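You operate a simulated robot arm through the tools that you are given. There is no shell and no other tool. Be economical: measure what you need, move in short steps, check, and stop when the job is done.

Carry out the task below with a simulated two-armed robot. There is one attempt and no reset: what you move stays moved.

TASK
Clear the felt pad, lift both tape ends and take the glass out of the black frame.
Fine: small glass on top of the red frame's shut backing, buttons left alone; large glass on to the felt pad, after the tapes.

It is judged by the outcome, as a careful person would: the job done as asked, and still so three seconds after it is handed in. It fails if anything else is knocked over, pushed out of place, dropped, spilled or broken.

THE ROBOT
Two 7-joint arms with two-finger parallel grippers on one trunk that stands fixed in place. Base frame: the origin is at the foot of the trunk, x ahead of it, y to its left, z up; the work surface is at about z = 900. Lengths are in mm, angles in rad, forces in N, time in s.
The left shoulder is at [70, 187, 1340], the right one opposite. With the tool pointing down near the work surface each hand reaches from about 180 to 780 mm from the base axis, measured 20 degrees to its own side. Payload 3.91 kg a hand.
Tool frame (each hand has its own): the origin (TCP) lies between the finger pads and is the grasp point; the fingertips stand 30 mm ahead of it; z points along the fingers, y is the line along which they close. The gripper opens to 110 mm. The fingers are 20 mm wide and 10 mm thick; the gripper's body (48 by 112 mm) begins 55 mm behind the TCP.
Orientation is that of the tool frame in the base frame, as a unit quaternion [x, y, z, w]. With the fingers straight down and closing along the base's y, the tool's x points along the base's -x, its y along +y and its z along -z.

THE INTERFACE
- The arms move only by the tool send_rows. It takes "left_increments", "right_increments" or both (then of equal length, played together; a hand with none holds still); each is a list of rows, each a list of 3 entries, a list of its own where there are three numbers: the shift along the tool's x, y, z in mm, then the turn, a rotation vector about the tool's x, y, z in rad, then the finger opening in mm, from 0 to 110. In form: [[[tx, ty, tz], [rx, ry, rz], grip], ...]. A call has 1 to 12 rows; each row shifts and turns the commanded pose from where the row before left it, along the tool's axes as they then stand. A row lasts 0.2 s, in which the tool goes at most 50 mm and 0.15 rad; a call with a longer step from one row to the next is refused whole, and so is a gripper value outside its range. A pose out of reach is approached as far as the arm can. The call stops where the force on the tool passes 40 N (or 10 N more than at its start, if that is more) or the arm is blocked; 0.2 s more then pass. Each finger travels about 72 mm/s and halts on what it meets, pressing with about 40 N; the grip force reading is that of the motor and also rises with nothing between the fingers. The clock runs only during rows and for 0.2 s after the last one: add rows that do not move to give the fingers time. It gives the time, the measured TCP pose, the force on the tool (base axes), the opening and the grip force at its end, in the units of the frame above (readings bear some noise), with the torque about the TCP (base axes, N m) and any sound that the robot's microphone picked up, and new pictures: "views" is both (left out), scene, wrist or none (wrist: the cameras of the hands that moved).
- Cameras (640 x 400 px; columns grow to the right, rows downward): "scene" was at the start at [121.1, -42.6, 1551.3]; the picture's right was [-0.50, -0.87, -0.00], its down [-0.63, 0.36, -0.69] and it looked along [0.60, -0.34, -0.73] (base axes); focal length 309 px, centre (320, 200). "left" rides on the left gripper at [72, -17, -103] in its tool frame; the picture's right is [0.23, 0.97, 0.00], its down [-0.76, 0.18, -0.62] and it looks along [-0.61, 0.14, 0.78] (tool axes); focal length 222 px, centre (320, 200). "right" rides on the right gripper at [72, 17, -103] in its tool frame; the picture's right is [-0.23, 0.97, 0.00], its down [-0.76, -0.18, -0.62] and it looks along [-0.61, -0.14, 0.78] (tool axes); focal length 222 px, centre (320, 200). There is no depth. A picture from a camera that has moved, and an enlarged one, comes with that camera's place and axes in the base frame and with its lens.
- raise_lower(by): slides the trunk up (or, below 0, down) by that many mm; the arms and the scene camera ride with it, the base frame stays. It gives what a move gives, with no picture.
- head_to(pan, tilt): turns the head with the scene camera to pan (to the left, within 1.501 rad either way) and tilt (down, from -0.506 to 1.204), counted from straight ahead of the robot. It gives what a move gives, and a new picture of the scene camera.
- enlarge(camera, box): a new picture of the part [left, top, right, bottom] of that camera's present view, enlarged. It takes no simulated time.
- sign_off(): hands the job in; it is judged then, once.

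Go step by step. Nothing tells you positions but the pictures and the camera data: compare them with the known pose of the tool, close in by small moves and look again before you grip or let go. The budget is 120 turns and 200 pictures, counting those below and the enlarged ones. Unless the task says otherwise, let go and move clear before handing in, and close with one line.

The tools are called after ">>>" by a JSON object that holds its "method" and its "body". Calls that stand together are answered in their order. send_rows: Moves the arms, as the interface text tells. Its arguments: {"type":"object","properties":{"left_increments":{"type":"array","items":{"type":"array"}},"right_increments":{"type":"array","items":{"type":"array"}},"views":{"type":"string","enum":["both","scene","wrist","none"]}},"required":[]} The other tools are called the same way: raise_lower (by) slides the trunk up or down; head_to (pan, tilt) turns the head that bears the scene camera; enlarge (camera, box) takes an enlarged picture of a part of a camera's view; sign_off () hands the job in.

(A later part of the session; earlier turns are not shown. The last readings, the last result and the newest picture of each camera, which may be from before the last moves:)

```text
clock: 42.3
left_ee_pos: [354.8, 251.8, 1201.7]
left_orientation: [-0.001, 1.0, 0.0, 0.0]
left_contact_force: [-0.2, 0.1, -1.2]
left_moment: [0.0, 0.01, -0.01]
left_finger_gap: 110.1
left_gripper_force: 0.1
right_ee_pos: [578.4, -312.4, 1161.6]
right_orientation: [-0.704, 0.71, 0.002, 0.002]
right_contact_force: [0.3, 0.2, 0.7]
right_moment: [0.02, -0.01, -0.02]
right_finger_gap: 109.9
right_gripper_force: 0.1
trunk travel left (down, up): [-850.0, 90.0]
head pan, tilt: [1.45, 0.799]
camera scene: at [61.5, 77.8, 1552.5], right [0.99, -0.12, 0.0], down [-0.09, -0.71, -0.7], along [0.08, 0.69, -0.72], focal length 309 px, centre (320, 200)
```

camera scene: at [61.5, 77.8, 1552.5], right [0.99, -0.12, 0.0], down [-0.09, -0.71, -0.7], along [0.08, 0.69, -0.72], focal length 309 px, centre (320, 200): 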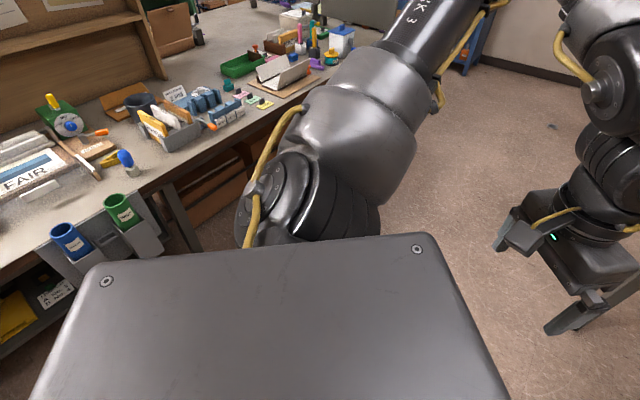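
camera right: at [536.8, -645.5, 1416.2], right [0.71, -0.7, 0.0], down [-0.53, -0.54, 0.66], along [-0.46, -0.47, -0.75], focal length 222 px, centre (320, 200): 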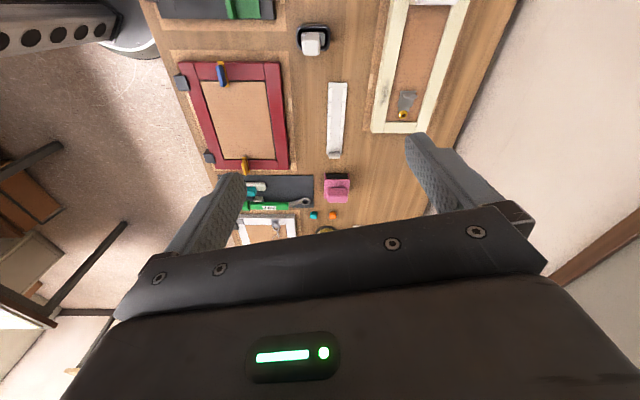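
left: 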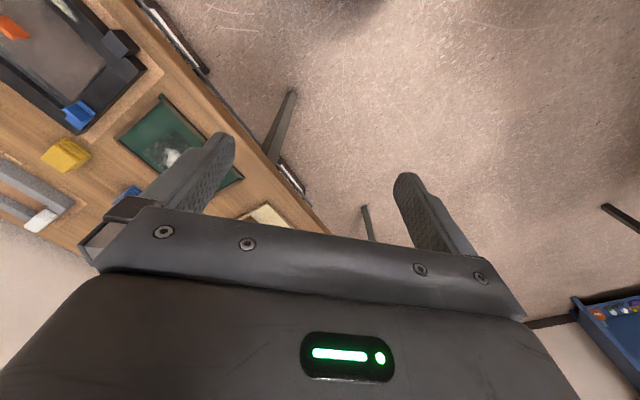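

The arms are mounted sideways, so the right shoulder's second joint seems to be limited on this side of its zero. I'll try passing the straight arm out sideways through that zero so it resolves to the other branch; first go out to the right, keeping high over the bench.

>>> {"method": "send_rows", "body": {"right_increments": [[[41, 21, -2], [0, 0, 0], 110], [[41, 21, -2], [0, 0, 0], 110], [[41, 21, -2], [0, 0, 0], 110], [[41, 21, -2], [0, 0, 0], 110], [[41, 21, -2], [0, 0, 0], 110], [[41, 21, -2], [0, 0, 0], 110], [[41, 21, -2], [0, 0, 0], 110], [[41, 21, -2], [0, 0, 0], 110], [[41, 21, -2], [0, 0, 0], 110], [[41, 21, -2], [0, 0, 0], 110], [[41, 21, -2], [0, 0, 0], 110], [[41, 21, -2], [0, 0, 0], 110]], "views": "none"}}

>>> {"method": "head_to", "body": {"pan": -1.45, "tilt": 0.5}}

```text
clock: 44.9
left_ee_pos: [354.2, 251.0, 1202.9]
left_orientation: [0.0, 1.0, 0.001, 0.001]
left_contact_force: [0.3, -0.4, 0.0]
left_moment: [0.01, -0.01, -0.01]
left_finger_gap: 110.0
left_gripper_force: 0.0
right_ee_pos: [323.5, -802.4, 1183.7]
right_orientation: [-0.705, 0.709, 0.001, 0.001]
right_contact_force: [-0.3, -0.1, 0.0]
right_moment: [0.02, -0.01, 0.01]
right_finger_gap: 109.8
right_gripper_force: 0.1
trunk travel left (down, up): [-850.0, 90.0]
head pan, tilt: [1.45, 0.799]
```

```text
clock: 47.4
left_ee_pos: [354.1, 252.1, 1202.4]
left_orientation: [0.0, 1.0, 0.0, 0.001]
left_contact_force: [-0.2, 0.7, -0.1]
left_moment: [0.04, 0.01, 0.0]
left_finger_gap: 110.2
left_gripper_force: 0.0
right_ee_pos: [324.8, -800.9, 1184.0]
right_orientation: [-0.705, 0.709, 0.001, 0.0]
right_contact_force: [-0.6, -0.8, -0.5]
right_moment: [0.01, 0.0, -0.01]
right_finger_gap: 110.0
right_gripper_force: 0.0
trunk travel left (down, up): [-850.0, 90.0]
head pan, tilt: [-1.45, 0.499]
camera scene: at [62.7, -93.0, 1578.4], right [-0.99, -0.12, 0.0], down [-0.06, 0.48, -0.88], along [0.11, -0.87, -0.48], focal length 309 px, centre (320, 200)
```

scene: 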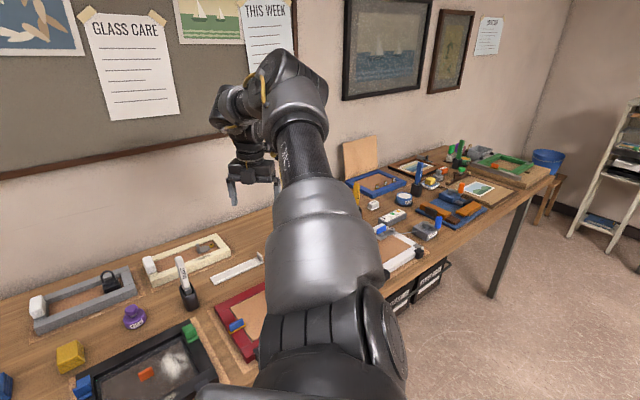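

Continuing sideways/back toward straight out on the right.

>>> {"method": "send_rows", "body": {"right_increments": [[[16, 40, 0], [0, 0, 0], 110], [[16, 40, 0], [0, 0, 0], 110], [[16, 40, 0], [0, 0, 0], 110], [[16, 40, 0], [0, 0, 0], 110], [[16, 40, 0], [0, 0, 0], 110], [[16, 40, 0], [0, 0, 0], 110], [[0, 40, 0], [0, 0, 0], 110], [[0, 40, 0], [0, 0, 0], 110], [[-8, 40, 0], [0, 0, 0], 110], [[-8, 40, 0], [0, 0, 0], 110], [[0, 0, 0], [0, 0, 0], 110]], "views": "scene"}}

```text
clock: 49.8
left_ee_pos: [355.8, 251.5, 1201.7]
left_orientation: [0.0, 1.0, 0.0, 0.001]
left_contact_force: [-0.3, -1.0, -0.6]
left_moment: [0.01, 0.02, 0.0]
left_finger_gap: 109.9
left_gripper_force: 0.1
right_ee_pos: [-77.8, -878.3, 1187.0]
right_orientation: [-0.706, 0.709, 0.001, 0.002]
right_contact_force: [0.1, 0.1, -0.1]
right_moment: [-0.02, 0.0, 0.02]
right_finger_gap: 109.9
right_gripper_force: 0.0
trunk travel left (down, up): [-850.0, 90.0]
head pan, tilt: [-1.45, 0.499]
camera scene: at [63.4, -93.3, 1578.4], right [-0.99, -0.12, 0.0], down [-0.06, 0.48, -0.88], along [0.11, -0.87, -0.48], focal length 309 px, centre (320, 200)
```

scene: 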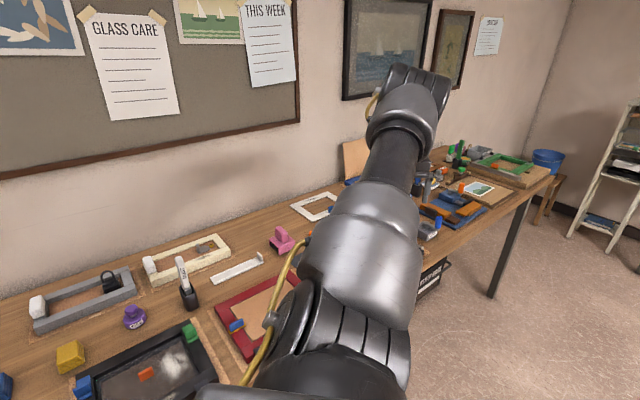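

The elbow just swung over the top with it. I raise the trunk and then bring the nearly straight arm across, forward and down, so the shoulder joint passes through its zero.

>>> {"method": "raise_lower", "body": {"by": 85}}

>>> {"method": "send_rows", "body": {"right_increments": [[[10, 2, 0], [0, 0, 0], 110], [[10, 2, 0], [0, 0, 0], 110], [[10, 2, 0], [0, 0, 0], 110], [[0, 0, 0], [0, 0, 0], 110]], "views": "scene"}}

```text
clock: 51.0
left_ee_pos: [354.6, 253.1, 1286.9]
left_orientation: [0.0, 1.0, 0.0, 0.001]
left_contact_force: [-0.8, -0.2, -0.5]
left_moment: [0.02, 0.0, 0.0]
left_finger_gap: 110.0
left_gripper_force: 0.1
right_ee_pos: [-76.3, -878.3, 1270.7]
right_orientation: [-0.706, 0.709, 0.002, 0.001]
right_contact_force: [0.3, 0.2, 0.2]
right_moment: [0.0, 0.02, 0.02]
right_finger_gap: 110.0
right_gripper_force: 0.0
trunk travel left (down, up): [-935.0, 5.0]
head pan, tilt: [-1.45, 0.499]
```

```text
clock: 52.0
left_ee_pos: [354.0, 252.8, 1286.1]
left_orientation: [0.0, 1.0, 0.0, 0.0]
left_contact_force: [-0.6, -0.8, 0.1]
left_moment: [0.01, -0.02, -0.02]
left_finger_gap: 110.0
left_gripper_force: 0.0
right_ee_pos: [-84.0, -910.1, 1270.7]
right_orientation: [-0.705, 0.709, 0.002, 0.0]
right_contact_force: [0.4, 0.1, -0.4]
right_moment: [0.01, -0.01, -0.01]
right_finger_gap: 110.0
right_gripper_force: 0.0
trunk travel left (down, up): [-935.0, 5.0]
head pan, tilt: [-1.45, 0.499]
camera scene: at [62.4, -92.7, 1663.5], right [-0.99, -0.12, 0.0], down [-0.06, 0.48, -0.88], along [0.11, -0.87, -0.48], focal length 309 px, centre (320, 200)
```

scene: 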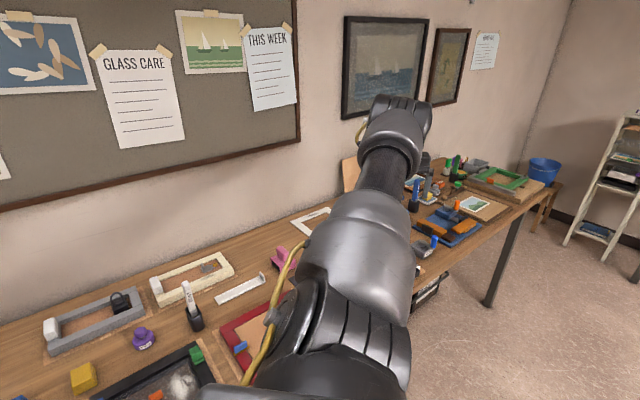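

>>> {"method": "send_rows", "body": {"right_increments": [[[10, 2, 2], [0, 0, 0], 110], [[10, 2, 2], [0, 0, 0], 110], [[10, 2, 2], [0, 0, 0], 110], [[10, 2, 2], [0, 0, 0], 110], [[10, 2, 2], [0, 0, 0], 110], [[10, 2, 2], [0, 0, 0], 110], [[0, 0, 0], [0, 0, 0], 110]], "views": "scene"}}

```text
clock: 53.6
left_ee_pos: [354.1, 252.6, 1287.3]
left_orientation: [-0.001, 1.0, 0.0, -0.001]
left_contact_force: [-0.6, 0.2, 0.8]
left_moment: [0.03, 0.01, 0.0]
left_finger_gap: 110.0
left_gripper_force: 0.1
right_ee_pos: [-87.4, -928.5, 1268.5]
right_orientation: [-0.705, 0.71, 0.001, 0.0]
right_contact_force: [0.5, 0.4, 1.0]
right_moment: [0.03, 0.01, -0.01]
right_finger_gap: 109.9
right_gripper_force: 0.1
right hand out of reach, approached as far as the arm can: row 3, 4, 5, 6
trunk travel left (down, up): [-935.0, 5.0]
head pan, tilt: [-1.45, 0.499]
camera scene: at [62.7, -92.4, 1663.5], right [-0.99, -0.12, 0.0], down [-0.06, 0.48, -0.88], along [0.11, -0.87, -0.48], focal length 309 px, centre (320, 200)
```

scene: 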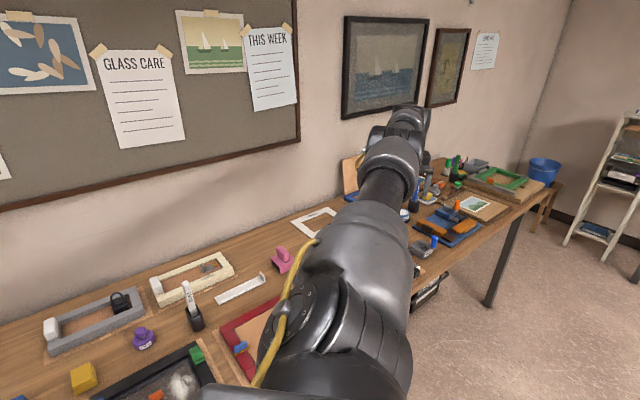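

The arm is now straight. I sweep it through the sideways axis, forward and down.

>>> {"method": "send_rows", "body": {"right_increments": [[[-8, -36, 22], [0, 0, 0], 110], [[0, -38, 23], [0, 0, 0], 110], [[0, -38, 23], [0, 0, 0], 110], [[0, -38, 23], [0, 0, 0], 110], [[0, -38, 23], [0, 0, 0], 110], [[-4, -38, 23], [0, 0, 0], 110], [[-8, -38, 23], [0, 0, 0], 110], [[-10, -38, 23], [0, 0, 0], 110], [[0, 0, 0], [0, 0, 0], 110]], "views": "scene"}}

```text
clock: 55.6
left_ee_pos: [353.4, 252.5, 1288.0]
left_orientation: [0.0, 1.0, 0.0, 0.0]
left_contact_force: [0.0, 0.8, 0.6]
left_moment: [-0.01, -0.02, 0.0]
left_finger_gap: 109.9
left_gripper_force: 0.2
right_ee_pos: [210.7, -888.5, 1086.7]
right_orientation: [-0.705, 0.71, 0.0, 0.001]
right_contact_force: [0.5, 0.7, 0.3]
right_moment: [0.04, -0.02, -0.01]
right_finger_gap: 109.8
right_gripper_force: 0.0
right hand out of reach, approached as far as the arm can: row 8
trunk travel left (down, up): [-935.0, 5.0]
head pan, tilt: [-1.45, 0.499]
camera scene: at [61.6, -92.3, 1663.5], right [-0.99, -0.12, 0.0], down [-0.06, 0.47, -0.88], along [0.11, -0.87, -0.48], focal length 309 px, centre (320, 200)
```

scene: 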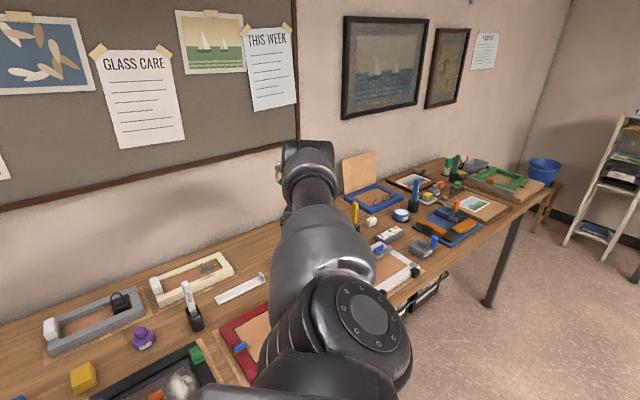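

The joint didn't flip because the elbow had slack. I'll set up a fully straight start on the elevated-forward side, then sweep straight through the axis to the low-back side with no slack.

>>> {"method": "send_rows", "body": {"right_increments": [[[2, 0, -49], [0, 0, 0], 110], [[2, -2, -49], [0, 0, 0], 110], [[2, -2, -49], [0, 0, 0], 110], [[2, -4, -49], [0, 0, 0], 110], [[8, 0, 0], [0, 0, 0], 110], [[8, 0, 0], [0, 0, 0], 110], [[8, 0, 0], [0, 0, 0], 110], [[4, 0, 0], [0, 0, 0], 110], [[4, 0, 0], [0, 0, 0], 110], [[4, 0, 0], [0, 0, 0], 110], [[4, 0, 0], [0, 0, 0], 110], [[0, 0, 0], [0, 0, 0], 110]], "views": "scene"}}

```text
clock: 58.2
left_ee_pos: [354.9, 252.4, 1286.6]
left_orientation: [0.0, 1.0, 0.0, 0.0]
left_contact_force: [0.6, 0.3, -0.5]
left_moment: [0.01, 0.03, -0.02]
left_finger_gap: 110.0
left_gripper_force: 0.1
right_ee_pos: [215.2, -933.3, 1283.0]
right_orientation: [-0.705, 0.709, 0.002, 0.001]
right_contact_force: [-0.3, 0.4, -0.2]
right_moment: [0.01, 0.01, -0.03]
right_finger_gap: 109.8
right_gripper_force: 0.0
right hand out of reach, approached as far as the arm can: row 10, 11
trunk travel left (down, up): [-935.0, 5.0]
head pan, tilt: [-1.45, 0.499]
camera scene: at [62.4, -93.5, 1663.4], right [-0.99, -0.12, 0.0], down [-0.06, 0.48, -0.88], along [0.11, -0.87, -0.48], focal length 309 px, centre (320, 200)
```

scene: 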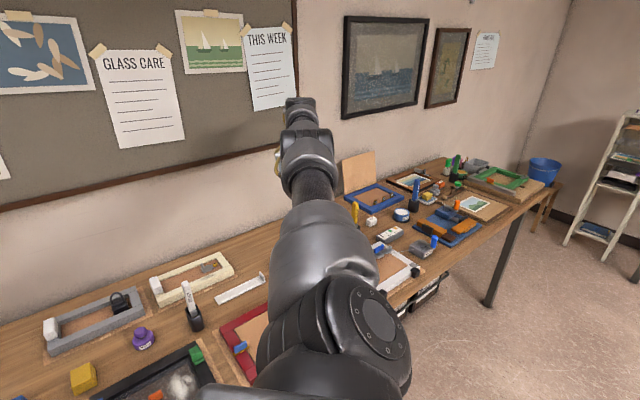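

Straight again. Now sweep through the axis with no slack to the low-back side.

>>> {"method": "send_rows", "body": {"right_increments": [[[7, 37, 27], [0, 0, 0], 110], [[7, 37, 27], [0, 0, 0], 110], [[4, 37, 27], [0, 0, 0], 110], [[1, 37, 27], [0, 0, 0], 110], [[-1, 37, 27], [0, 0, 0], 110], [[-4, 37, 27], [0, 0, 0], 110], [[-7, 37, 27], [0, 0, 0], 110], [[-10, 37, 27], [0, 0, 0], 110], [[0, 0, 0], [0, 0, 0], 110]], "views": "scene"}}

```text
clock: 60.2
left_ee_pos: [354.2, 251.8, 1288.8]
left_orientation: [0.0, 1.0, 0.0, 0.0]
left_contact_force: [-0.5, 0.3, -0.1]
left_moment: [0.0, 0.01, -0.02]
left_finger_gap: 110.2
left_gripper_force: 0.1
right_ee_pos: [-73.1, -916.5, 1072.7]
right_orientation: [-0.705, 0.709, 0.001, 0.0]
right_contact_force: [0.4, 0.1, -0.3]
right_moment: [0.0, 0.01, -0.01]
right_finger_gap: 110.2
right_gripper_force: 0.0
right hand out of reach, approached as far as the arm can: row 5, 7
trunk travel left (down, up): [-935.0, 5.0]
head pan, tilt: [-1.45, 0.499]
camera scene: at [62.4, -93.1, 1663.4], right [-0.99, -0.12, 0.0], down [-0.06, 0.48, -0.88], along [0.11, -0.87, -0.48], focal length 309 px, centre (320, 200)
```

scene: 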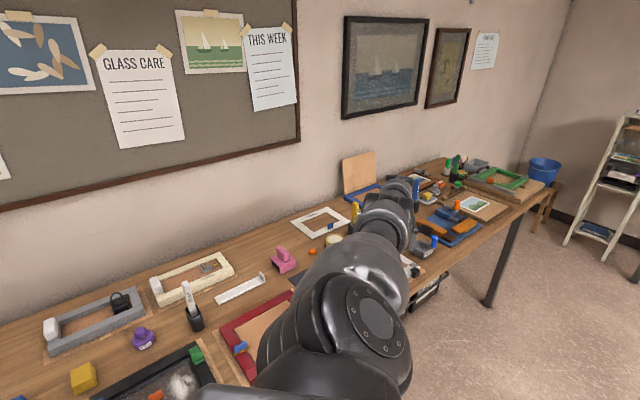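

The shoulder joint passed through its zero (the joint cap kept its orientation). Now I circle the straight arm low around to the front.

>>> {"method": "send_rows", "body": {"right_increments": [[[7, -28, 14], [0, 0, 0], 110], [[7, -28, 14], [0, 0, 0], 110], [[5, -45, 3], [0, 0, 0], 110], [[3, -45, 2], [0, 0, 0], 110], [[0, -45, -12], [0, 0, 0], 110], [[-1, -45, -13], [0, 0, 0], 110], [[-2, -30, -30], [0, 0, 0], 110], [[-3, -30, -35], [0, 0, 0], 110], [[-5, -20, -35], [0, 0, 0], 110], [[0, 0, 0], [0, 0, 0], 110]], "views": "scene"}}

```text
clock: 62.4
left_ee_pos: [354.3, 251.1, 1286.8]
left_orientation: [0.0, 1.0, 0.0, 0.0]
left_contact_force: [-0.7, 0.1, 0.5]
left_moment: [-0.01, -0.01, 0.02]
left_finger_gap: 109.9
left_gripper_force: 0.0
right_ee_pos: [210.5, -915.2, 1135.9]
right_orientation: [-0.705, 0.71, 0.001, 0.003]
right_contact_force: [0.4, -0.4, 0.4]
right_moment: [-0.03, -0.01, 0.0]
right_finger_gap: 110.0
right_gripper_force: 0.0
right hand out of reach, approached as far as the arm can: row 1, 2, 4, 8, 9
trunk travel left (down, up): [-935.0, 5.0]
head pan, tilt: [-1.45, 0.499]
camera scene: at [62.6, -93.6, 1663.4], right [-0.99, -0.12, 0.0], down [-0.06, 0.48, -0.88], along [0.11, -0.87, -0.48], focal length 309 px, centre (320, 200)
```

scene: 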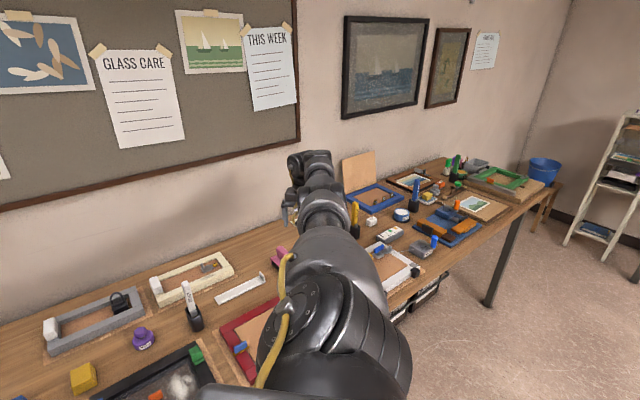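

The shoulder has flipped branch (cable cap now on top). I sweep the arm forward and left to check the new range.

>>> {"method": "send_rows", "body": {"right_increments": [[[-20, -38, -8], [0, 0, 0], 110], [[-20, -38, -8], [0, 0, 0], 110], [[-20, -38, -8], [0, 0, 0], 110], [[-20, -38, -8], [0, 0, 0], 110], [[-20, -38, -8], [0, 0, 0], 110], [[-34, -35, 0], [0, 0, 0], 110], [[-34, -35, 0], [0, 0, 0], 110], [[-34, -35, 0], [0, 0, 0], 110], [[-34, -32, 0], [0, 0, 0], 110], [[-36, -30, 0], [0, 0, 0], 110], [[-36, -30, 0], [0, 0, 0], 110], [[0, 0, 0], [0, 0, 0], 110]], "views": "none"}}

>>> {"method": "head_to", "body": {"pan": -0.75, "tilt": 0.6}}

```text
clock: 65.0
left_ee_pos: [353.6, 251.5, 1287.2]
left_orientation: [0.0, 1.0, 0.001, 0.0]
left_contact_force: [-0.3, -0.1, 0.9]
left_moment: [0.01, -0.01, 0.01]
left_finger_gap: 110.1
left_gripper_force: 0.0
right_ee_pos: [304.2, -870.5, 1096.5]
right_orientation: [-0.702, 0.709, -0.006, 0.064]
right_contact_force: [-0.3, -0.7, 0.2]
right_moment: [-0.02, 0.0, -0.04]
right_finger_gap: 110.3
right_gripper_force: 0.0
right hand out of reach, approached as far as the arm can: row 1, 2, 3, 4, 5, 6, 7, 8, 9, 10, 11
trunk travel left (down, up): [-935.0, 5.0]
head pan, tilt: [-1.45, 0.499]
```

```text
clock: 66.1
left_ee_pos: [353.8, 252.4, 1286.2]
left_orientation: [-0.001, 1.0, 0.0, -0.001]
left_contact_force: [-0.3, 0.1, 0.4]
left_moment: [-0.03, 0.0, -0.04]
left_finger_gap: 110.0
left_gripper_force: 0.0
right_ee_pos: [306.1, -868.8, 1096.1]
right_orientation: [-0.701, 0.71, -0.008, 0.062]
right_contact_force: [-1.0, -0.3, 0.9]
right_moment: [0.05, 0.06, 0.0]
right_finger_gap: 110.0
right_gripper_force: 0.2
trunk travel left (down, up): [-935.0, 5.0]
head pan, tilt: [-0.75, 0.6]
camera scene: at [115.9, -62.9, 1654.4], right [-0.68, -0.73, 0.0], down [-0.41, 0.39, -0.83], along [0.6, -0.56, -0.56], focal length 309 px, centre (320, 200)
```

scene: 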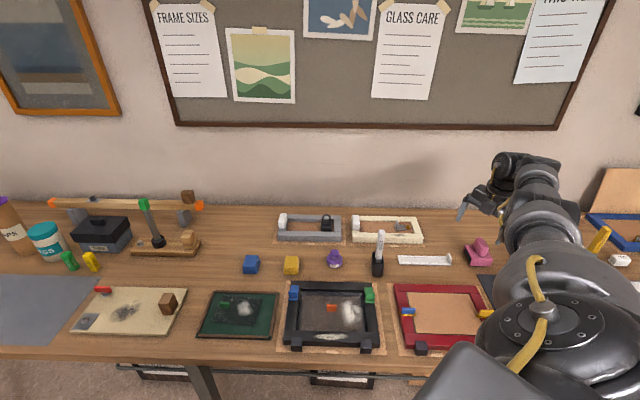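

The cap orientation confirms the flip, but now another joint limits. I retract a little toward the shoulder to let the elbow bend and see which way it goes.

>>> {"method": "send_rows", "body": {"right_increments": [[[-40, 8, -5], [0, 0, 0], 110], [[-40, 8, -5], [0, 0, 0], 110], [[-40, 8, -5], [0, 0, 0], 110], [[-40, 8, -5], [0, 0, 0], 110], [[0, 0, 0], [0, 0, 0], 110]], "views": "scene"}}

```text
clock: 67.3
left_ee_pos: [354.0, 252.0, 1286.9]
left_orientation: [0.0, 1.0, 0.0, 0.001]
left_contact_force: [0.0, -0.1, 0.0]
left_moment: [-0.02, -0.01, 0.02]
left_finger_gap: 110.2
left_gripper_force: 0.0
right_ee_pos: [274.9, -852.6, 1090.9]
right_orientation: [-0.701, 0.71, -0.005, 0.065]
right_contact_force: [-0.5, 0.2, 0.4]
right_moment: [-0.01, -0.01, 0.02]
right_finger_gap: 110.2
right_gripper_force: 0.1
right hand out of reach, approached as far as the arm can: row 1, 2, 3, 4
trunk travel left (down, up): [-935.0, 5.0]
head pan, tilt: [-0.75, 0.6]
camera scene: at [116.5, -62.9, 1654.3], right [-0.68, -0.73, 0.0], down [-0.41, 0.39, -0.82], along [0.6, -0.56, -0.57], focal length 309 px, centre (320, 200)
```

scene: 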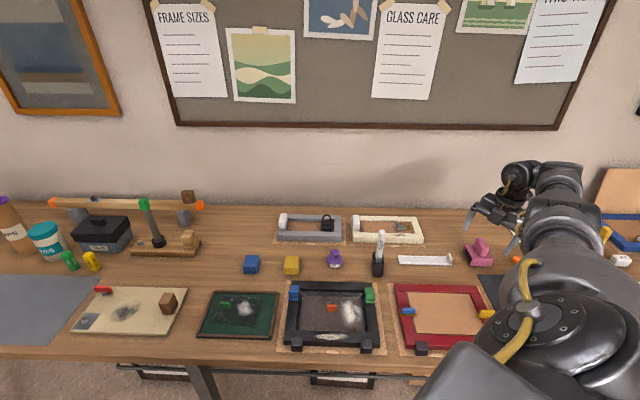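

It appears joint 1 is at its end from circling underneath. I go back to the low-back position and then come round over the top instead.

>>> {"method": "send_rows", "body": {"right_increments": [[[18, 30, 10], [0, 0, 0], 110], [[18, 30, 10], [0, 0, 0], 110], [[20, 40, 5], [-0.049, 0.042, 0], 110], [[10, 45, 0], [-0.049, 0.042, 0], 110], [[8, 45, 5], [0, 0, 0], 110], [[0, 45, 0], [0, 0, 0], 110], [[0, 45, -5], [0, 0, 0], 110], [[0, 40, -15], [0, 0, 0], 110], [[0, 0, 0], [0, 0, 0], 110]], "views": "none"}}

>>> {"method": "head_to", "body": {"pan": -1.45, "tilt": 0.5}}

```text
clock: 69.3
left_ee_pos: [355.9, 252.4, 1286.5]
left_orientation: [0.0, 1.0, 0.0, -0.001]
left_contact_force: [0.0, -1.0, 0.1]
left_moment: [-0.03, 0.0, 0.0]
left_finger_gap: 109.9
left_gripper_force: 0.0
right_ee_pos: [-41.4, -919.9, 1061.7]
right_orientation: [-0.704, 0.711, -0.001, -0.002]
right_contact_force: [-0.3, -0.1, -0.2]
right_moment: [-0.01, 0.0, 0.01]
right_finger_gap: 110.3
right_gripper_force: 0.1
trunk travel left (down, up): [-935.0, 5.0]
head pan, tilt: [-0.75, 0.6]
```

```text
clock: 70.4
left_ee_pos: [354.1, 251.8, 1287.1]
left_orientation: [-0.001, 1.0, 0.0, 0.0]
left_contact_force: [-0.3, -0.3, 0.2]
left_moment: [-0.03, -0.01, -0.02]
left_finger_gap: 110.0
left_gripper_force: 0.1
right_ee_pos: [-43.0, -920.8, 1062.7]
right_orientation: [-0.703, 0.711, -0.001, -0.001]
right_contact_force: [-0.6, 0.0, -0.8]
right_moment: [-0.01, 0.03, 0.01]
right_finger_gap: 109.9
right_gripper_force: 0.1
trunk travel left (down, up): [-935.0, 5.0]
head pan, tilt: [-1.45, 0.499]
camera scene: at [62.2, -92.9, 1663.4], right [-0.99, -0.12, 0.0], down [-0.06, 0.48, -0.88], along [0.11, -0.87, -0.48], focal length 309 px, centre (320, 200)
```

scene: 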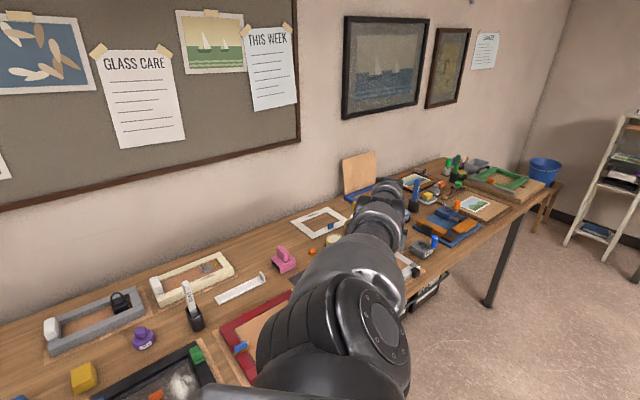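

Now circling via the back and over the top.

>>> {"method": "send_rows", "body": {"right_increments": [[[6, 25, -30], [0, 0, 0], 110], [[4, 20, -38], [0, 0, 0], 110], [[2, 8, -45], [0, 0, 0], 110], [[0, -8, -45], [0, 0, 0], 110], [[0, -20, -42], [0, 0, 0], 110], [[0, -30, -36], [0, 0, 0], 110], [[0, -38, -25], [0, 0, 0], 110]], "views": "scene"}}

```text
clock: 72.0
left_ee_pos: [357.7, 253.0, 1286.5]
left_orientation: [0.0, 1.0, 0.0, -0.001]
left_contact_force: [0.7, 1.4, -0.3]
left_moment: [-0.02, 0.05, -0.01]
left_finger_gap: 109.9
left_gripper_force: 0.1
right_ee_pos: [41.4, -909.2, 1243.3]
right_orientation: [-0.703, 0.711, -0.001, -0.002]
right_contact_force: [0.5, 0.4, 0.2]
right_moment: [0.0, 0.02, -0.04]
right_finger_gap: 109.8
right_gripper_force: 0.1
right hand out of reach, approached as far as the arm can: row 1, 3, 4, 5, 6
trunk travel left (down, up): [-935.0, 5.0]
head pan, tilt: [-1.45, 0.499]
camera scene: at [65.9, -92.1, 1663.3], right [-0.99, -0.12, 0.0], down [-0.06, 0.47, -0.88], along [0.1, -0.87, -0.48], focal length 309 px, centre (320, 200)
```

scene: 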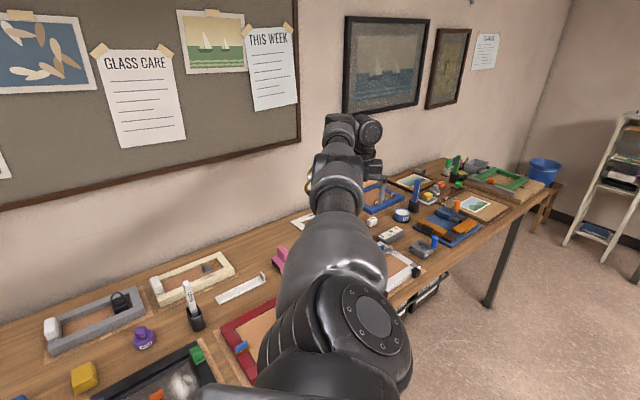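

It slid back through zero. I set up again with the arm straight in the forward-horizontal position, so the crossing leads straight to the back.

>>> {"method": "send_rows", "body": {"right_increments": [[[0, -42, 14], [0, 0, 0], 110], [[0, -42, 14], [0, 0, 0], 110], [[0, -42, 14], [0, 0, 0], 110], [[-2, -42, 13], [0, 0, 0], 110], [[-2, -42, 13], [0, 0, 0], 110], [[6, 0, 0], [0, 0, 0], 110], [[6, 0, 0], [0, 0, 0], 110], [[6, 0, 0], [0, 0, 0], 110], [[5, 0, 0], [0, 0, 0], 110], [[5, 0, 0], [0, 0, 0], 110], [[5, 0, 0], [0, 0, 0], 110], [[0, 0, 0], [0, 0, 0], 110]], "views": "scene"}}

```text
clock: 74.6
left_ee_pos: [354.0, 252.0, 1287.0]
left_orientation: [0.0, 1.0, 0.0, 0.0]
left_contact_force: [0.0, 0.8, -0.4]
left_moment: [0.02, -0.02, -0.02]
left_finger_gap: 109.9
left_gripper_force: 0.1
right_ee_pos: [250.2, -918.2, 1174.5]
right_orientation: [-0.703, 0.711, -0.001, -0.001]
right_contact_force: [-0.1, 0.3, -0.1]
right_moment: [-0.03, 0.01, -0.01]
right_finger_gap: 109.9
right_gripper_force: 0.1
right hand out of reach, approached as far as the arm can: row 8, 9, 10, 11
trunk travel left (down, up): [-935.0, 5.0]
head pan, tilt: [-1.45, 0.499]
camera scene: at [62.8, -92.7, 1663.4], right [-0.99, -0.12, 0.0], down [-0.06, 0.48, -0.88], along [0.11, -0.87, -0.48], focal length 309 px, centre (320, 200)
```

scene: 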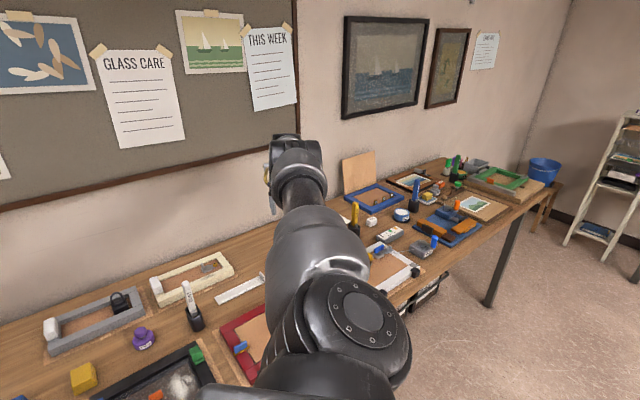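

The wrist axis height is actually ~1265 in TCP terms. I raise to that and sweep straight back through the axis.

>>> {"method": "send_rows", "body": {"right_increments": [[[0, 0, -45], [0, 0, 0], 110], [[0, 0, -45], [0, 0, 0], 110], [[3, 0, 0], [0, 0, 0], 110], [[3, 0, 0], [0, 0, 0], 110], [[7, 46, 0], [0, 0, 0], 110], [[7, 46, 0], [0, 0, 0], 110], [[5, 46, 0], [0, 0, 0], 110], [[2, 46, 0], [0, 0, 0], 110], [[-1, 46, 0], [0, 0, 0], 110], [[-4, 46, 0], [0, 0, 0], 110], [[-7, 46, 0], [0, 0, 0], 110], [[-10, 46, 0], [0, 0, 0], 110]], "views": "scene"}}

```text
clock: 77.2
left_ee_pos: [351.4, 253.3, 1287.6]
left_orientation: [0.0, 1.0, 0.0, 0.001]
left_contact_force: [0.2, 0.1, 0.4]
left_moment: [0.01, -0.05, 0.0]
left_finger_gap: 109.9
left_gripper_force: 0.1
right_ee_pos: [-121.0, -918.2, 1266.1]
right_orientation: [-0.704, 0.71, -0.002, -0.001]
right_contact_force: [-0.3, -0.1, 0.1]
right_moment: [-0.01, 0.01, -0.01]
right_finger_gap: 110.1
right_gripper_force: 0.1
trunk travel left (down, up): [-935.0, 5.0]
head pan, tilt: [-1.45, 0.499]
camera scene: at [59.3, -91.8, 1663.6], right [-0.99, -0.12, 0.0], down [-0.06, 0.47, -0.88], along [0.11, -0.87, -0.48], focal length 309 px, centre (320, 200)
```

scene: 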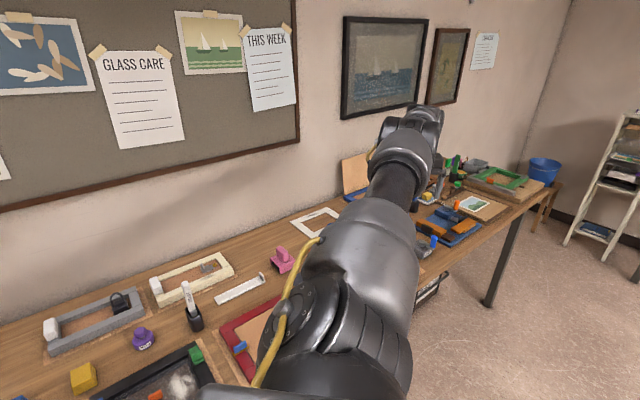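

Slack again let joint 1 spin instead. I go back over the top to the front and then low-front, from which a no-slack crossing leads to back-up (the right way round).

>>> {"method": "send_rows", "body": {"right_increments": [[[0, -25, -40], [0, 0, 0], 110], [[0, -30, -38], [0, 0, 0], 110], [[0, -35, -30], [0, 0, 0], 110], [[0, -42, -20], [0, 0, 0], 110], [[0, -46, -10], [0, 0, 0], 110], [[0, -46, 5], [0, 0, 0], 110], [[0, -46, 20], [0, 0, 0], 110], [[0, -40, 30], [0, 0, 0], 110], [[0, -30, 40], [0, 0, 0], 110], [[0, -15, 45], [0, 0, 0], 110], [[0, 0, 45], [0, 0, 0], 110], [[0, 5, 45], [0, 0, 0], 110]], "views": "none"}}

>>> {"method": "send_rows", "body": {"right_increments": [[[4, 0, 5], [0, 0, 0], 110], [[4, 0, 5], [0, 0, 0], 110], [[3, 0, 5], [0, 0, 0], 110], [[3, 0, 5], [0, 0, 0], 110], [[3, 0, 0], [0, 0, 0], 110], [[3, 0, 0], [0, 0, 0], 110], [[0, 0, 0], [0, 0, 0], 110]], "views": "scene"}}

```text
refused: row 7 steps farther than a row can; nothing moved
```

```text
clock: 78.8
left_ee_pos: [354.8, 251.9, 1286.3]
left_orientation: [0.0, 1.0, 0.0, 0.0]
left_contact_force: [0.3, 0.0, -0.4]
left_moment: [0.0, -0.01, 0.02]
left_finger_gap: 109.9
left_gripper_force: 0.2
right_ee_pos: [-114.0, -925.0, 1250.4]
right_orientation: [-0.703, 0.711, 0.0, -0.002]
right_contact_force: [0.2, -0.5, 0.3]
right_moment: [0.03, -0.02, 0.02]
right_finger_gap: 110.1
right_gripper_force: 0.0
right hand out of reach, approached as far as the arm can: row 2, 4, 5, 6
trunk travel left (down, up): [-935.0, 5.0]
head pan, tilt: [-1.45, 0.499]
camera scene: at [62.9, -93.1, 1663.4], right [-0.99, -0.12, 0.0], down [-0.06, 0.48, -0.88], along [0.11, -0.87, -0.48], focal length 309 px, centre (320, 200)
```

scene: 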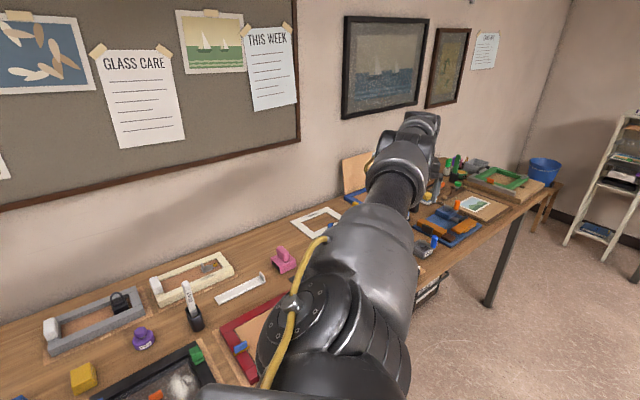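

The first call was refused (step too long), so only the small stretch happened. I send the over-the-top path again with shorter steps.

>>> {"method": "send_rows", "body": {"right_increments": [[[-8, -20, -40], [0, 0, 0], 110], [[-4, -28, -38], [0, 0, 0], 110], [[0, -34, -30], [0, 0, 0], 110], [[0, -42, -20], [0, 0, 0], 110], [[0, -46, -10], [0, 0, 0], 110], [[0, -46, 5], [0, 0, 0], 110], [[0, -43, 20], [0, 0, 0], 110], [[0, -38, 30], [0, 0, 0], 110], [[0, -28, 40], [0, 0, 0], 110], [[0, -15, 45], [0, 0, 0], 110], [[0, 0, 45], [0, 0, 0], 110], [[0, 8, 45], [0, 0, 0], 110]], "views": "none"}}

>>> {"method": "send_rows", "body": {"right_increments": [[[0, 0, 20], [0, 0, 0], 110], [[8, 0, 0], [0, 0, 0], 110], [[5, 0, 0], [0, 0, 0], 110], [[5, 0, 0], [0, 0, 0], 110], [[3, 0, 0], [0, 0, 0], 110], [[3, 0, 0], [0, 0, 0], 110], [[3, 0, 0], [0, 0, 0], 110], [[0, 0, 0], [0, 0, 0], 110]], "views": "scene"}}

```text
clock: 81.4
left_ee_pos: [353.7, 251.3, 1287.1]
left_orientation: [0.001, 1.0, 0.0, 0.001]
left_contact_force: [0.3, 0.4, 0.3]
left_moment: [0.03, -0.02, -0.01]
left_finger_gap: 109.9
left_gripper_force: 0.1
right_ee_pos: [217.0, -918.3, 1157.4]
right_orientation: [-0.703, 0.711, -0.001, -0.001]
right_contact_force: [-0.6, -0.2, -1.0]
right_moment: [-0.01, 0.0, -0.03]
right_finger_gap: 110.3
right_gripper_force: 0.0
trunk travel left (down, up): [-935.0, 5.0]
head pan, tilt: [-1.45, 0.499]
```

```text
clock: 83.2
left_ee_pos: [356.0, 251.7, 1286.9]
left_orientation: [0.0, 1.0, 0.0, 0.0]
left_contact_force: [0.7, -0.4, 0.5]
left_moment: [0.01, -0.01, -0.01]
left_finger_gap: 110.2
left_gripper_force: 0.1
right_ee_pos: [216.5, -918.6, 1139.4]
right_orientation: [-0.703, 0.711, -0.002, -0.002]
right_contact_force: [0.4, -0.2, 0.6]
right_moment: [-0.01, -0.01, -0.01]
right_finger_gap: 109.9
right_gripper_force: 0.1
right hand out of reach, approached as far as the arm can: row 2, 3, 4, 6
trunk travel left (down, up): [-935.0, 5.0]
head pan, tilt: [-1.45, 0.499]
camera scene: at [62.6, -93.3, 1663.4], right [-0.99, -0.12, 0.0], down [-0.06, 0.48, -0.88], along [0.11, -0.87, -0.48], focal length 309 px, centre (320, 200)
```

scene: 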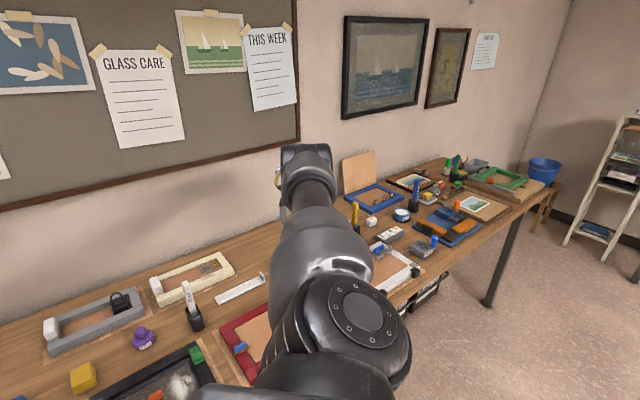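

Arm straight at low-front. Sweep through the axis to back-up with the arm held straight.

>>> {"method": "send_rows", "body": {"right_increments": [[[13, 32.5, -32.5], [0, 0, 0], 110], [[8, 32.5, -32.5], [0, 0, 0], 110], [[6, 32.5, -32.5], [0, 0, 0], 110], [[3, 32.5, -32.5], [0, 0, 0], 110], [[0, 32.5, -32.5], [0, 0, 0], 110], [[-3, 32.5, -32.5], [0, 0, 0], 110], [[-6, 32.5, -32.5], [0, 0, 0], 110], [[-9, 32.5, -32.5], [0, 0, 0], 110], [[-11, 32.5, -32.5], [0, 0, 0], 110]], "views": "scene"}}

```text
clock: 85.2
left_ee_pos: [353.3, 253.5, 1286.6]
left_orientation: [0.0, 1.0, -0.001, 0.0]
left_contact_force: [-0.7, 0.3, -0.2]
left_moment: [-0.01, -0.01, -0.02]
left_finger_gap: 110.2
left_gripper_force: 0.0
right_ee_pos: [-57.2, -907.3, 1435.2]
right_orientation: [-0.703, 0.711, -0.002, -0.002]
right_contact_force: [0.9, 0.1, 0.6]
right_moment: [-0.02, -0.01, -0.03]
right_finger_gap: 110.0
right_gripper_force: 0.1
right hand out of reach, approached as far as the arm can: row 6, 8, 9
trunk travel left (down, up): [-935.0, 5.0]
head pan, tilt: [-1.45, 0.499]
camera scene: at [61.1, -90.4, 1663.6], right [-0.99, -0.12, 0.0], down [-0.06, 0.47, -0.88], along [0.11, -0.87, -0.48], focal length 309 px, centre (320, 200)
```

scene: 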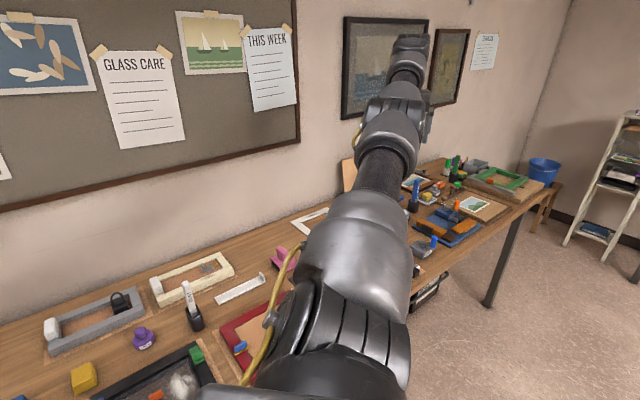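

The flip only occurs when passing below the axis, and the flipped posture has the elbow low in front — which suits work at bench height with the trunk raised. I go over the top to front, then repeat the crossing that worked.

>>> {"method": "send_rows", "body": {"right_increments": [[[0, -40, -20], [0, 0, 0], 110], [[0, -45, -10], [0, 0, 0], 110], [[0, -45, 10], [0, 0, 0], 110], [[2, -43, 22], [0, 0, 0], 110], [[4, -40, 28], [0, 0, 0], 110], [[5, -35, 35], [0, 0, 0], 110], [[5, -18, 45], [0, 0, 0], 110], [[5, -5, 45], [0, 0, 0], 110], [[4, 0, 0], [0, 0, 0], 110], [[4, 0, 0], [0, 0, 0], 110], [[4, 0, 0], [0, 0, 0], 110], [[4, 0, 0], [0, 0, 0], 110]], "views": "none"}}

>>> {"method": "send_rows", "body": {"right_increments": [[[7, 37, 27], [0, 0, 0], 110], [[7, 37, 27], [0, 0, 0], 110], [[4, 37, 27], [0, 0, 0], 110], [[1, 37, 27], [0, 0, 0], 110], [[-1, 37, 27], [0, 0, 0], 110], [[-4, 37, 27], [0, 0, 0], 110], [[-7, 37, 27], [0, 0, 0], 110], [[-10, 37, 27], [0, 0, 0], 110], [[0, 0, 0], [0, 0, 0], 110]], "views": "scene"}}

```text
clock: 87.8
left_ee_pos: [355.1, 250.9, 1287.1]
left_orientation: [0.0, 1.0, 0.0, -0.001]
left_contact_force: [-0.5, -0.1, 0.3]
left_moment: [0.06, 0.01, -0.01]
left_finger_gap: 110.0
left_gripper_force: 0.1
right_ee_pos: [210.8, -935.7, 1278.0]
right_orientation: [-0.703, 0.711, -0.001, -0.002]
right_contact_force: [0.8, -0.7, -0.4]
right_moment: [0.01, 0.01, -0.02]
right_finger_gap: 110.2
right_gripper_force: 0.0
right hand out of reach, approached as far as the arm can: row 9, 10, 11, 12
trunk travel left (down, up): [-935.0, 5.0]
head pan, tilt: [-1.45, 0.499]
```

```text
clock: 89.8
left_ee_pos: [353.5, 251.4, 1287.8]
left_orientation: [-0.001, 1.0, -0.001, 0.0]
left_contact_force: [0.4, 1.0, -0.2]
left_moment: [0.02, 0.02, 0.03]
left_finger_gap: 110.0
left_gripper_force: 0.0
right_ee_pos: [-81.2, -910.6, 1063.1]
right_orientation: [-0.703, 0.711, -0.001, -0.002]
right_contact_force: [0.5, 0.2, -0.3]
right_moment: [0.0, 0.0, -0.02]
right_finger_gap: 110.2
right_gripper_force: 0.1
right hand out of reach, approached as far as the arm can: row 4, 5, 6, 8
trunk travel left (down, up): [-935.0, 5.0]
head pan, tilt: [-1.45, 0.499]
camera scene: at [63.4, -93.6, 1663.4], right [-0.99, -0.12, 0.0], down [-0.06, 0.48, -0.88], along [0.11, -0.87, -0.48], focal length 309 px, centre (320, 200)
```

scene: 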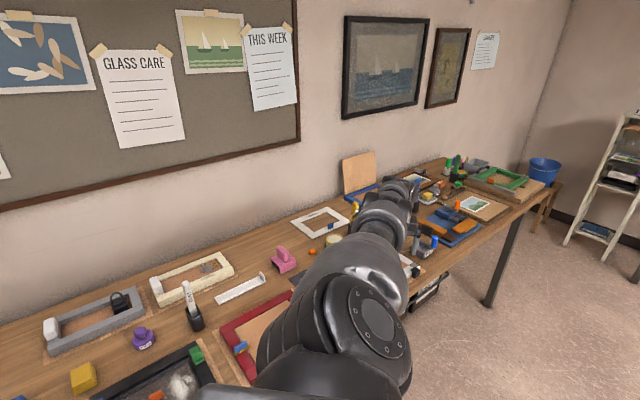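

Flipped again. Now I go forward along the low side, staying about 230 mm below shoulder axis.

>>> {"method": "send_rows", "body": {"right_increments": [[[-1, -46, 8], [0, 0, 0], 110], [[0, -46, 0], [0, 0, 0], 110], [[0, -46, 0], [0, 0, 0], 110], [[-2, -46, 0], [0, 0, 0], 110], [[-5, -46, 0], [0, 0, 0], 110], [[-10, -46, 0], [0, 0, 0], 110], [[-30, -36, 0], [0, 0, 0], 110], [[-40, -20, 0], [0, 0, 0], 110], [[-40, -10, 0], [0, 0, 0], 110], [[-40, -10, 0], [0, 0, 0], 110], [[0, 0, 0], [0, 0, 0], 110]], "views": "scene"}}

```text
clock: 92.2
left_ee_pos: [354.2, 252.2, 1287.7]
left_orientation: [0.0, 1.0, 0.0, 0.0]
left_contact_force: [0.2, -1.3, -0.4]
left_moment: [0.01, -0.01, -0.02]
left_finger_gap: 109.9
left_gripper_force: 0.1
right_ee_pos: [269.7, -733.2, 1058.7]
right_orientation: [-0.703, 0.711, -0.002, -0.003]
right_contact_force: [0.0, -0.2, -0.6]
right_moment: [0.02, 0.01, -0.01]
right_finger_gap: 110.0
right_gripper_force: 0.1
right hand out of reach, approached as far as the arm can: row 5
trunk travel left (down, up): [-935.0, 5.0]
head pan, tilt: [-1.45, 0.499]
camera scene: at [62.8, -93.0, 1663.4], right [-0.99, -0.12, 0.0], down [-0.06, 0.48, -0.88], along [0.11, -0.87, -0.48], focal length 309 px, centre (320, 200)
```

scene: 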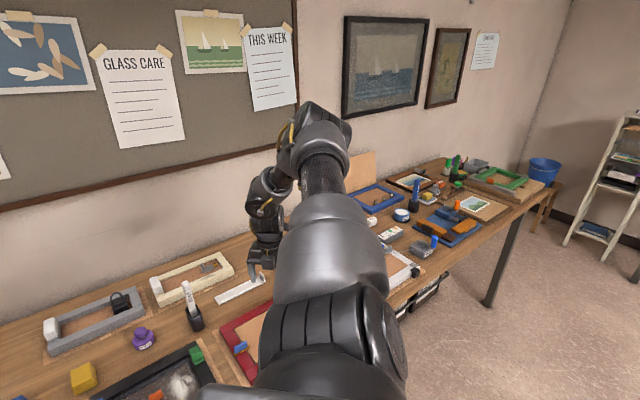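

Retracting near the side axis made the elbow pop up again (it crossed back). I redo the crossing, and this time keep the arm straight all the way round to the front over the bench.

>>> {"method": "send_rows", "body": {"right_increments": [[[28, 8, -32], [0, 0, 0], 110], [[28, 8, -32], [0, 0, 0], 110], [[28, 8, -32], [0, 0, 0], 110], [[28, 8, -32], [0, 0, 0], 110], [[28, 8, -32], [0, 0, 0], 110], [[28, 8, -32], [0, 0, 0], 110], [[25, 8, -32], [0, 0, 0], 110], [[5, 0, 0], [0, 0, 0], 110], [[4, 0, 0], [0, 0, 0], 110], [[4, 0, 0], [0, 0, 0], 110], [[4, 0, 0], [0, 0, 0], 110], [[4, 0, 0], [0, 0, 0], 110]], "views": "none"}}

>>> {"method": "send_rows", "body": {"right_increments": [[[7, 37, 27], [0, 0, 0], 110], [[7, 37, 27], [0, 0, 0], 110], [[4, 37, 27], [0, 0, 0], 110], [[1, 37, 27], [0, 0, 0], 110], [[-1, 37, 27], [0, 0, 0], 110], [[-4, 37, 27], [0, 0, 0], 110], [[-7, 37, 27], [0, 0, 0], 110], [[-10, 37, 27], [0, 0, 0], 110], [[0, 0, 0], [0, 0, 0], 110]], "views": "scene"}}

```text
clock: 94.8
left_ee_pos: [354.5, 251.3, 1287.7]
left_orientation: [0.0, 1.0, 0.0, 0.0]
left_contact_force: [0.3, 0.4, 0.0]
left_moment: [0.01, 0.03, -0.02]
left_finger_gap: 110.0
left_gripper_force: 0.0
right_ee_pos: [211.4, -933.4, 1283.5]
right_orientation: [-0.704, 0.71, 0.0, -0.002]
right_contact_force: [-0.2, 0.4, -0.2]
right_moment: [0.0, 0.05, -0.02]
right_finger_gap: 110.2
right_gripper_force: 0.1
right hand out of reach, approached as far as the arm can: row 10, 11, 12
trunk travel left (down, up): [-935.0, 5.0]
head pan, tilt: [-1.45, 0.499]
```

```text
clock: 96.8
left_ee_pos: [354.1, 252.0, 1285.7]
left_orientation: [0.001, 1.0, 0.0, 0.0]
left_contact_force: [0.2, 0.9, -0.3]
left_moment: [-0.01, -0.03, 0.0]
left_finger_gap: 109.8
left_gripper_force: 0.0
right_ee_pos: [-83.5, -913.2, 1066.6]
right_orientation: [-0.704, 0.711, -0.002, -0.001]
right_contact_force: [0.3, -0.4, -0.3]
right_moment: [-0.02, 0.01, 0.01]
right_finger_gap: 110.1
right_gripper_force: 0.0
right hand out of reach, approached as far as the arm can: row 5, 7
trunk travel left (down, up): [-935.0, 5.0]
head pan, tilt: [-1.45, 0.499]
camera scene: at [62.9, -92.8, 1663.4], right [-0.99, -0.12, 0.0], down [-0.06, 0.48, -0.88], along [0.11, -0.87, -0.48], focal length 309 px, centre (320, 200)
```

scene: 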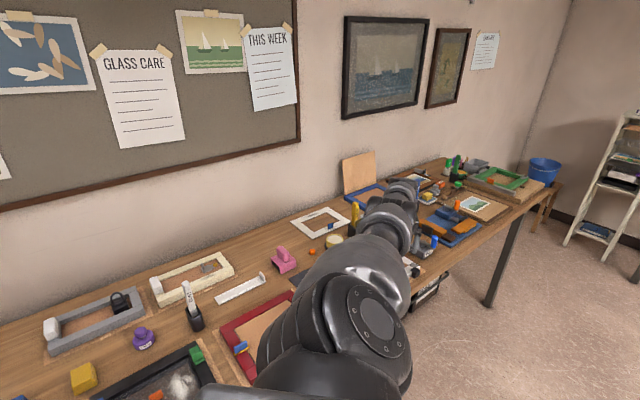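

Flipped once more; now a continuous near-straight low sweep round to the front.

>>> {"method": "send_rows", "body": {"right_increments": [[[-10, -45, 14], [0, 0, 0], 110], [[4, -46, 2], [0, 0, 0], 110], [[3, -46, 0], [0, 0, 0], 110], [[-1, -46, 0], [0, 0, 0], 110], [[-3, -46, 0], [0, 0, 0], 110], [[-7, -46, 0], [0, 0, 0], 110], [[-9, -46, 0], [0, 0, 0], 110], [[-12, -44, 0], [0, 0, 0], 110], [[-15, -43, 0], [0, 0, 0], 110], [[-18, -42, 0], [0, 0, 0], 110], [[0, 0, 0], [0, 0, 0], 110]], "views": "scene"}}

```text
clock: 99.2
left_ee_pos: [352.8, 251.2, 1287.1]
left_orientation: [0.0, 1.0, 0.001, 0.001]
left_contact_force: [0.2, 0.2, 0.4]
left_moment: [0.02, -0.02, -0.02]
left_finger_gap: 110.0
left_gripper_force: 0.1
right_ee_pos: [351.9, -849.5, 1051.3]
right_orientation: [-0.703, 0.711, -0.001, -0.001]
right_contact_force: [-1.2, -0.1, 0.2]
right_moment: [-0.02, 0.0, 0.01]
right_finger_gap: 110.0
right_gripper_force: 0.1
right hand out of reach, approached as far as the arm can: row 10
trunk travel left (down, up): [-935.0, 5.0]
head pan, tilt: [-1.45, 0.499]
camera scene: at [60.2, -94.0, 1663.5], right [-0.99, -0.12, 0.0], down [-0.06, 0.48, -0.88], along [0.11, -0.87, -0.48], focal length 309 px, centre (320, 200)
```

scene: 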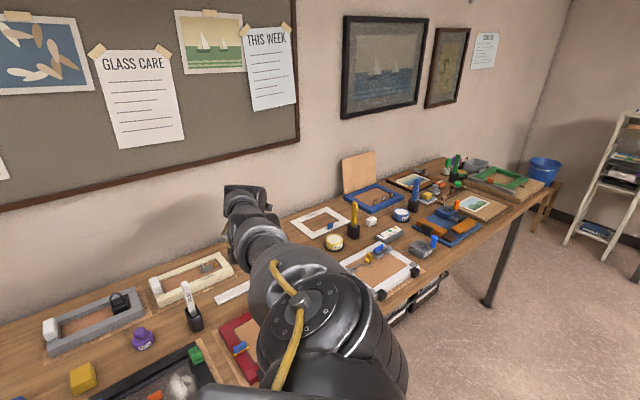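

Excellent: the flipped posture holds and the arm points forward, low. I continue the sweep along the arc.

>>> {"method": "send_rows", "body": {"right_increments": [[[-30, -33, 2], [0, 0, 0], 110], [[-23, -38, 2], [0, 0, 0], 110], [[-23, -36, 2], [0, 0, 0], 110], [[-25, -35, 2], [0, 0, 0], 110], [[-27, -33, 2], [0, 0, 0], 110], [[-29, -32, 2], [0, 0, 0], 110], [[-31, -30, 2], [0, 0, 0], 110], [[-33, -28, 2], [0, 0, 0], 110], [[-35, -25, 2], [0, 0, 0], 110], [[0, 0, 0], [0, 0, 0], 110]], "views": "none"}}

>>> {"method": "head_to", "body": {"pan": -0.6, "tilt": 0.75}}

```text
clock: 100.9
left_ee_pos: [351.7, 250.8, 1289.9]
left_orientation: [-0.001, 1.0, 0.002, 0.002]
left_contact_force: [0.6, 0.3, 0.6]
left_moment: [0.04, 0.0, -0.01]
left_finger_gap: 110.1
left_gripper_force: 0.0
right_ee_pos: [562.0, -667.5, 1039.9]
right_orientation: [-0.7, 0.714, -0.01, -0.013]
right_contact_force: [-9.1, -14.0, 1.5]
right_moment: [-0.4, 0.31, 0.88]
right_finger_gap: 110.2
right_gripper_force: 0.1
right hand out of reach, approached as far as the arm can: row 4, 5, 6, 7, 8
trunk travel left (down, up): [-935.0, 5.0]
head pan, tilt: [-1.45, 0.499]
stopped in row 8 (right hand): the force on the tool passed its limit at 57 N (the readings are from after the stop); the commanded pose is now the measured one
```

```text
clock: 102.0
left_ee_pos: [350.4, 249.6, 1287.8]
left_orientation: [0.0, 1.0, 0.001, 0.001]
left_contact_force: [-0.7, 0.3, -0.3]
left_moment: [-0.02, -0.02, 0.02]
left_finger_gap: 110.1
left_gripper_force: 0.0
right_ee_pos: [562.6, -666.0, 1038.9]
right_orientation: [-0.699, 0.715, -0.009, -0.011]
right_contact_force: [-15.6, -18.5, 10.2]
right_moment: [-0.39, 1.07, 1.15]
right_finger_gap: 109.9
right_gripper_force: 0.4
trunk travel left (down, up): [-935.0, 5.0]
head pan, tilt: [-0.6, 0.75]
camera scene: at [114.5, -53.2, 1641.8], right [-0.57, -0.82, 0.0], down [-0.56, 0.39, -0.73], along [0.61, -0.41, -0.68], focal length 309 px, centre (320, 200)
```

scene: 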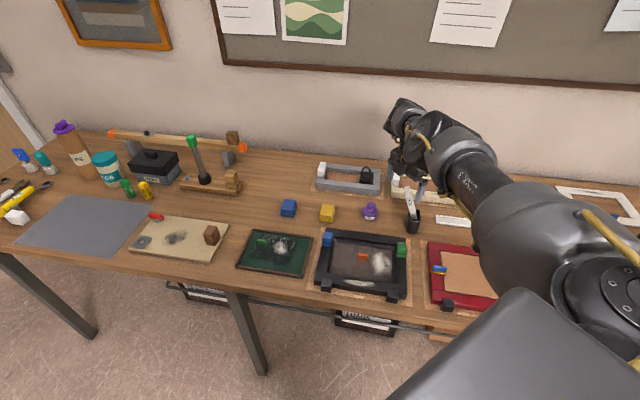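

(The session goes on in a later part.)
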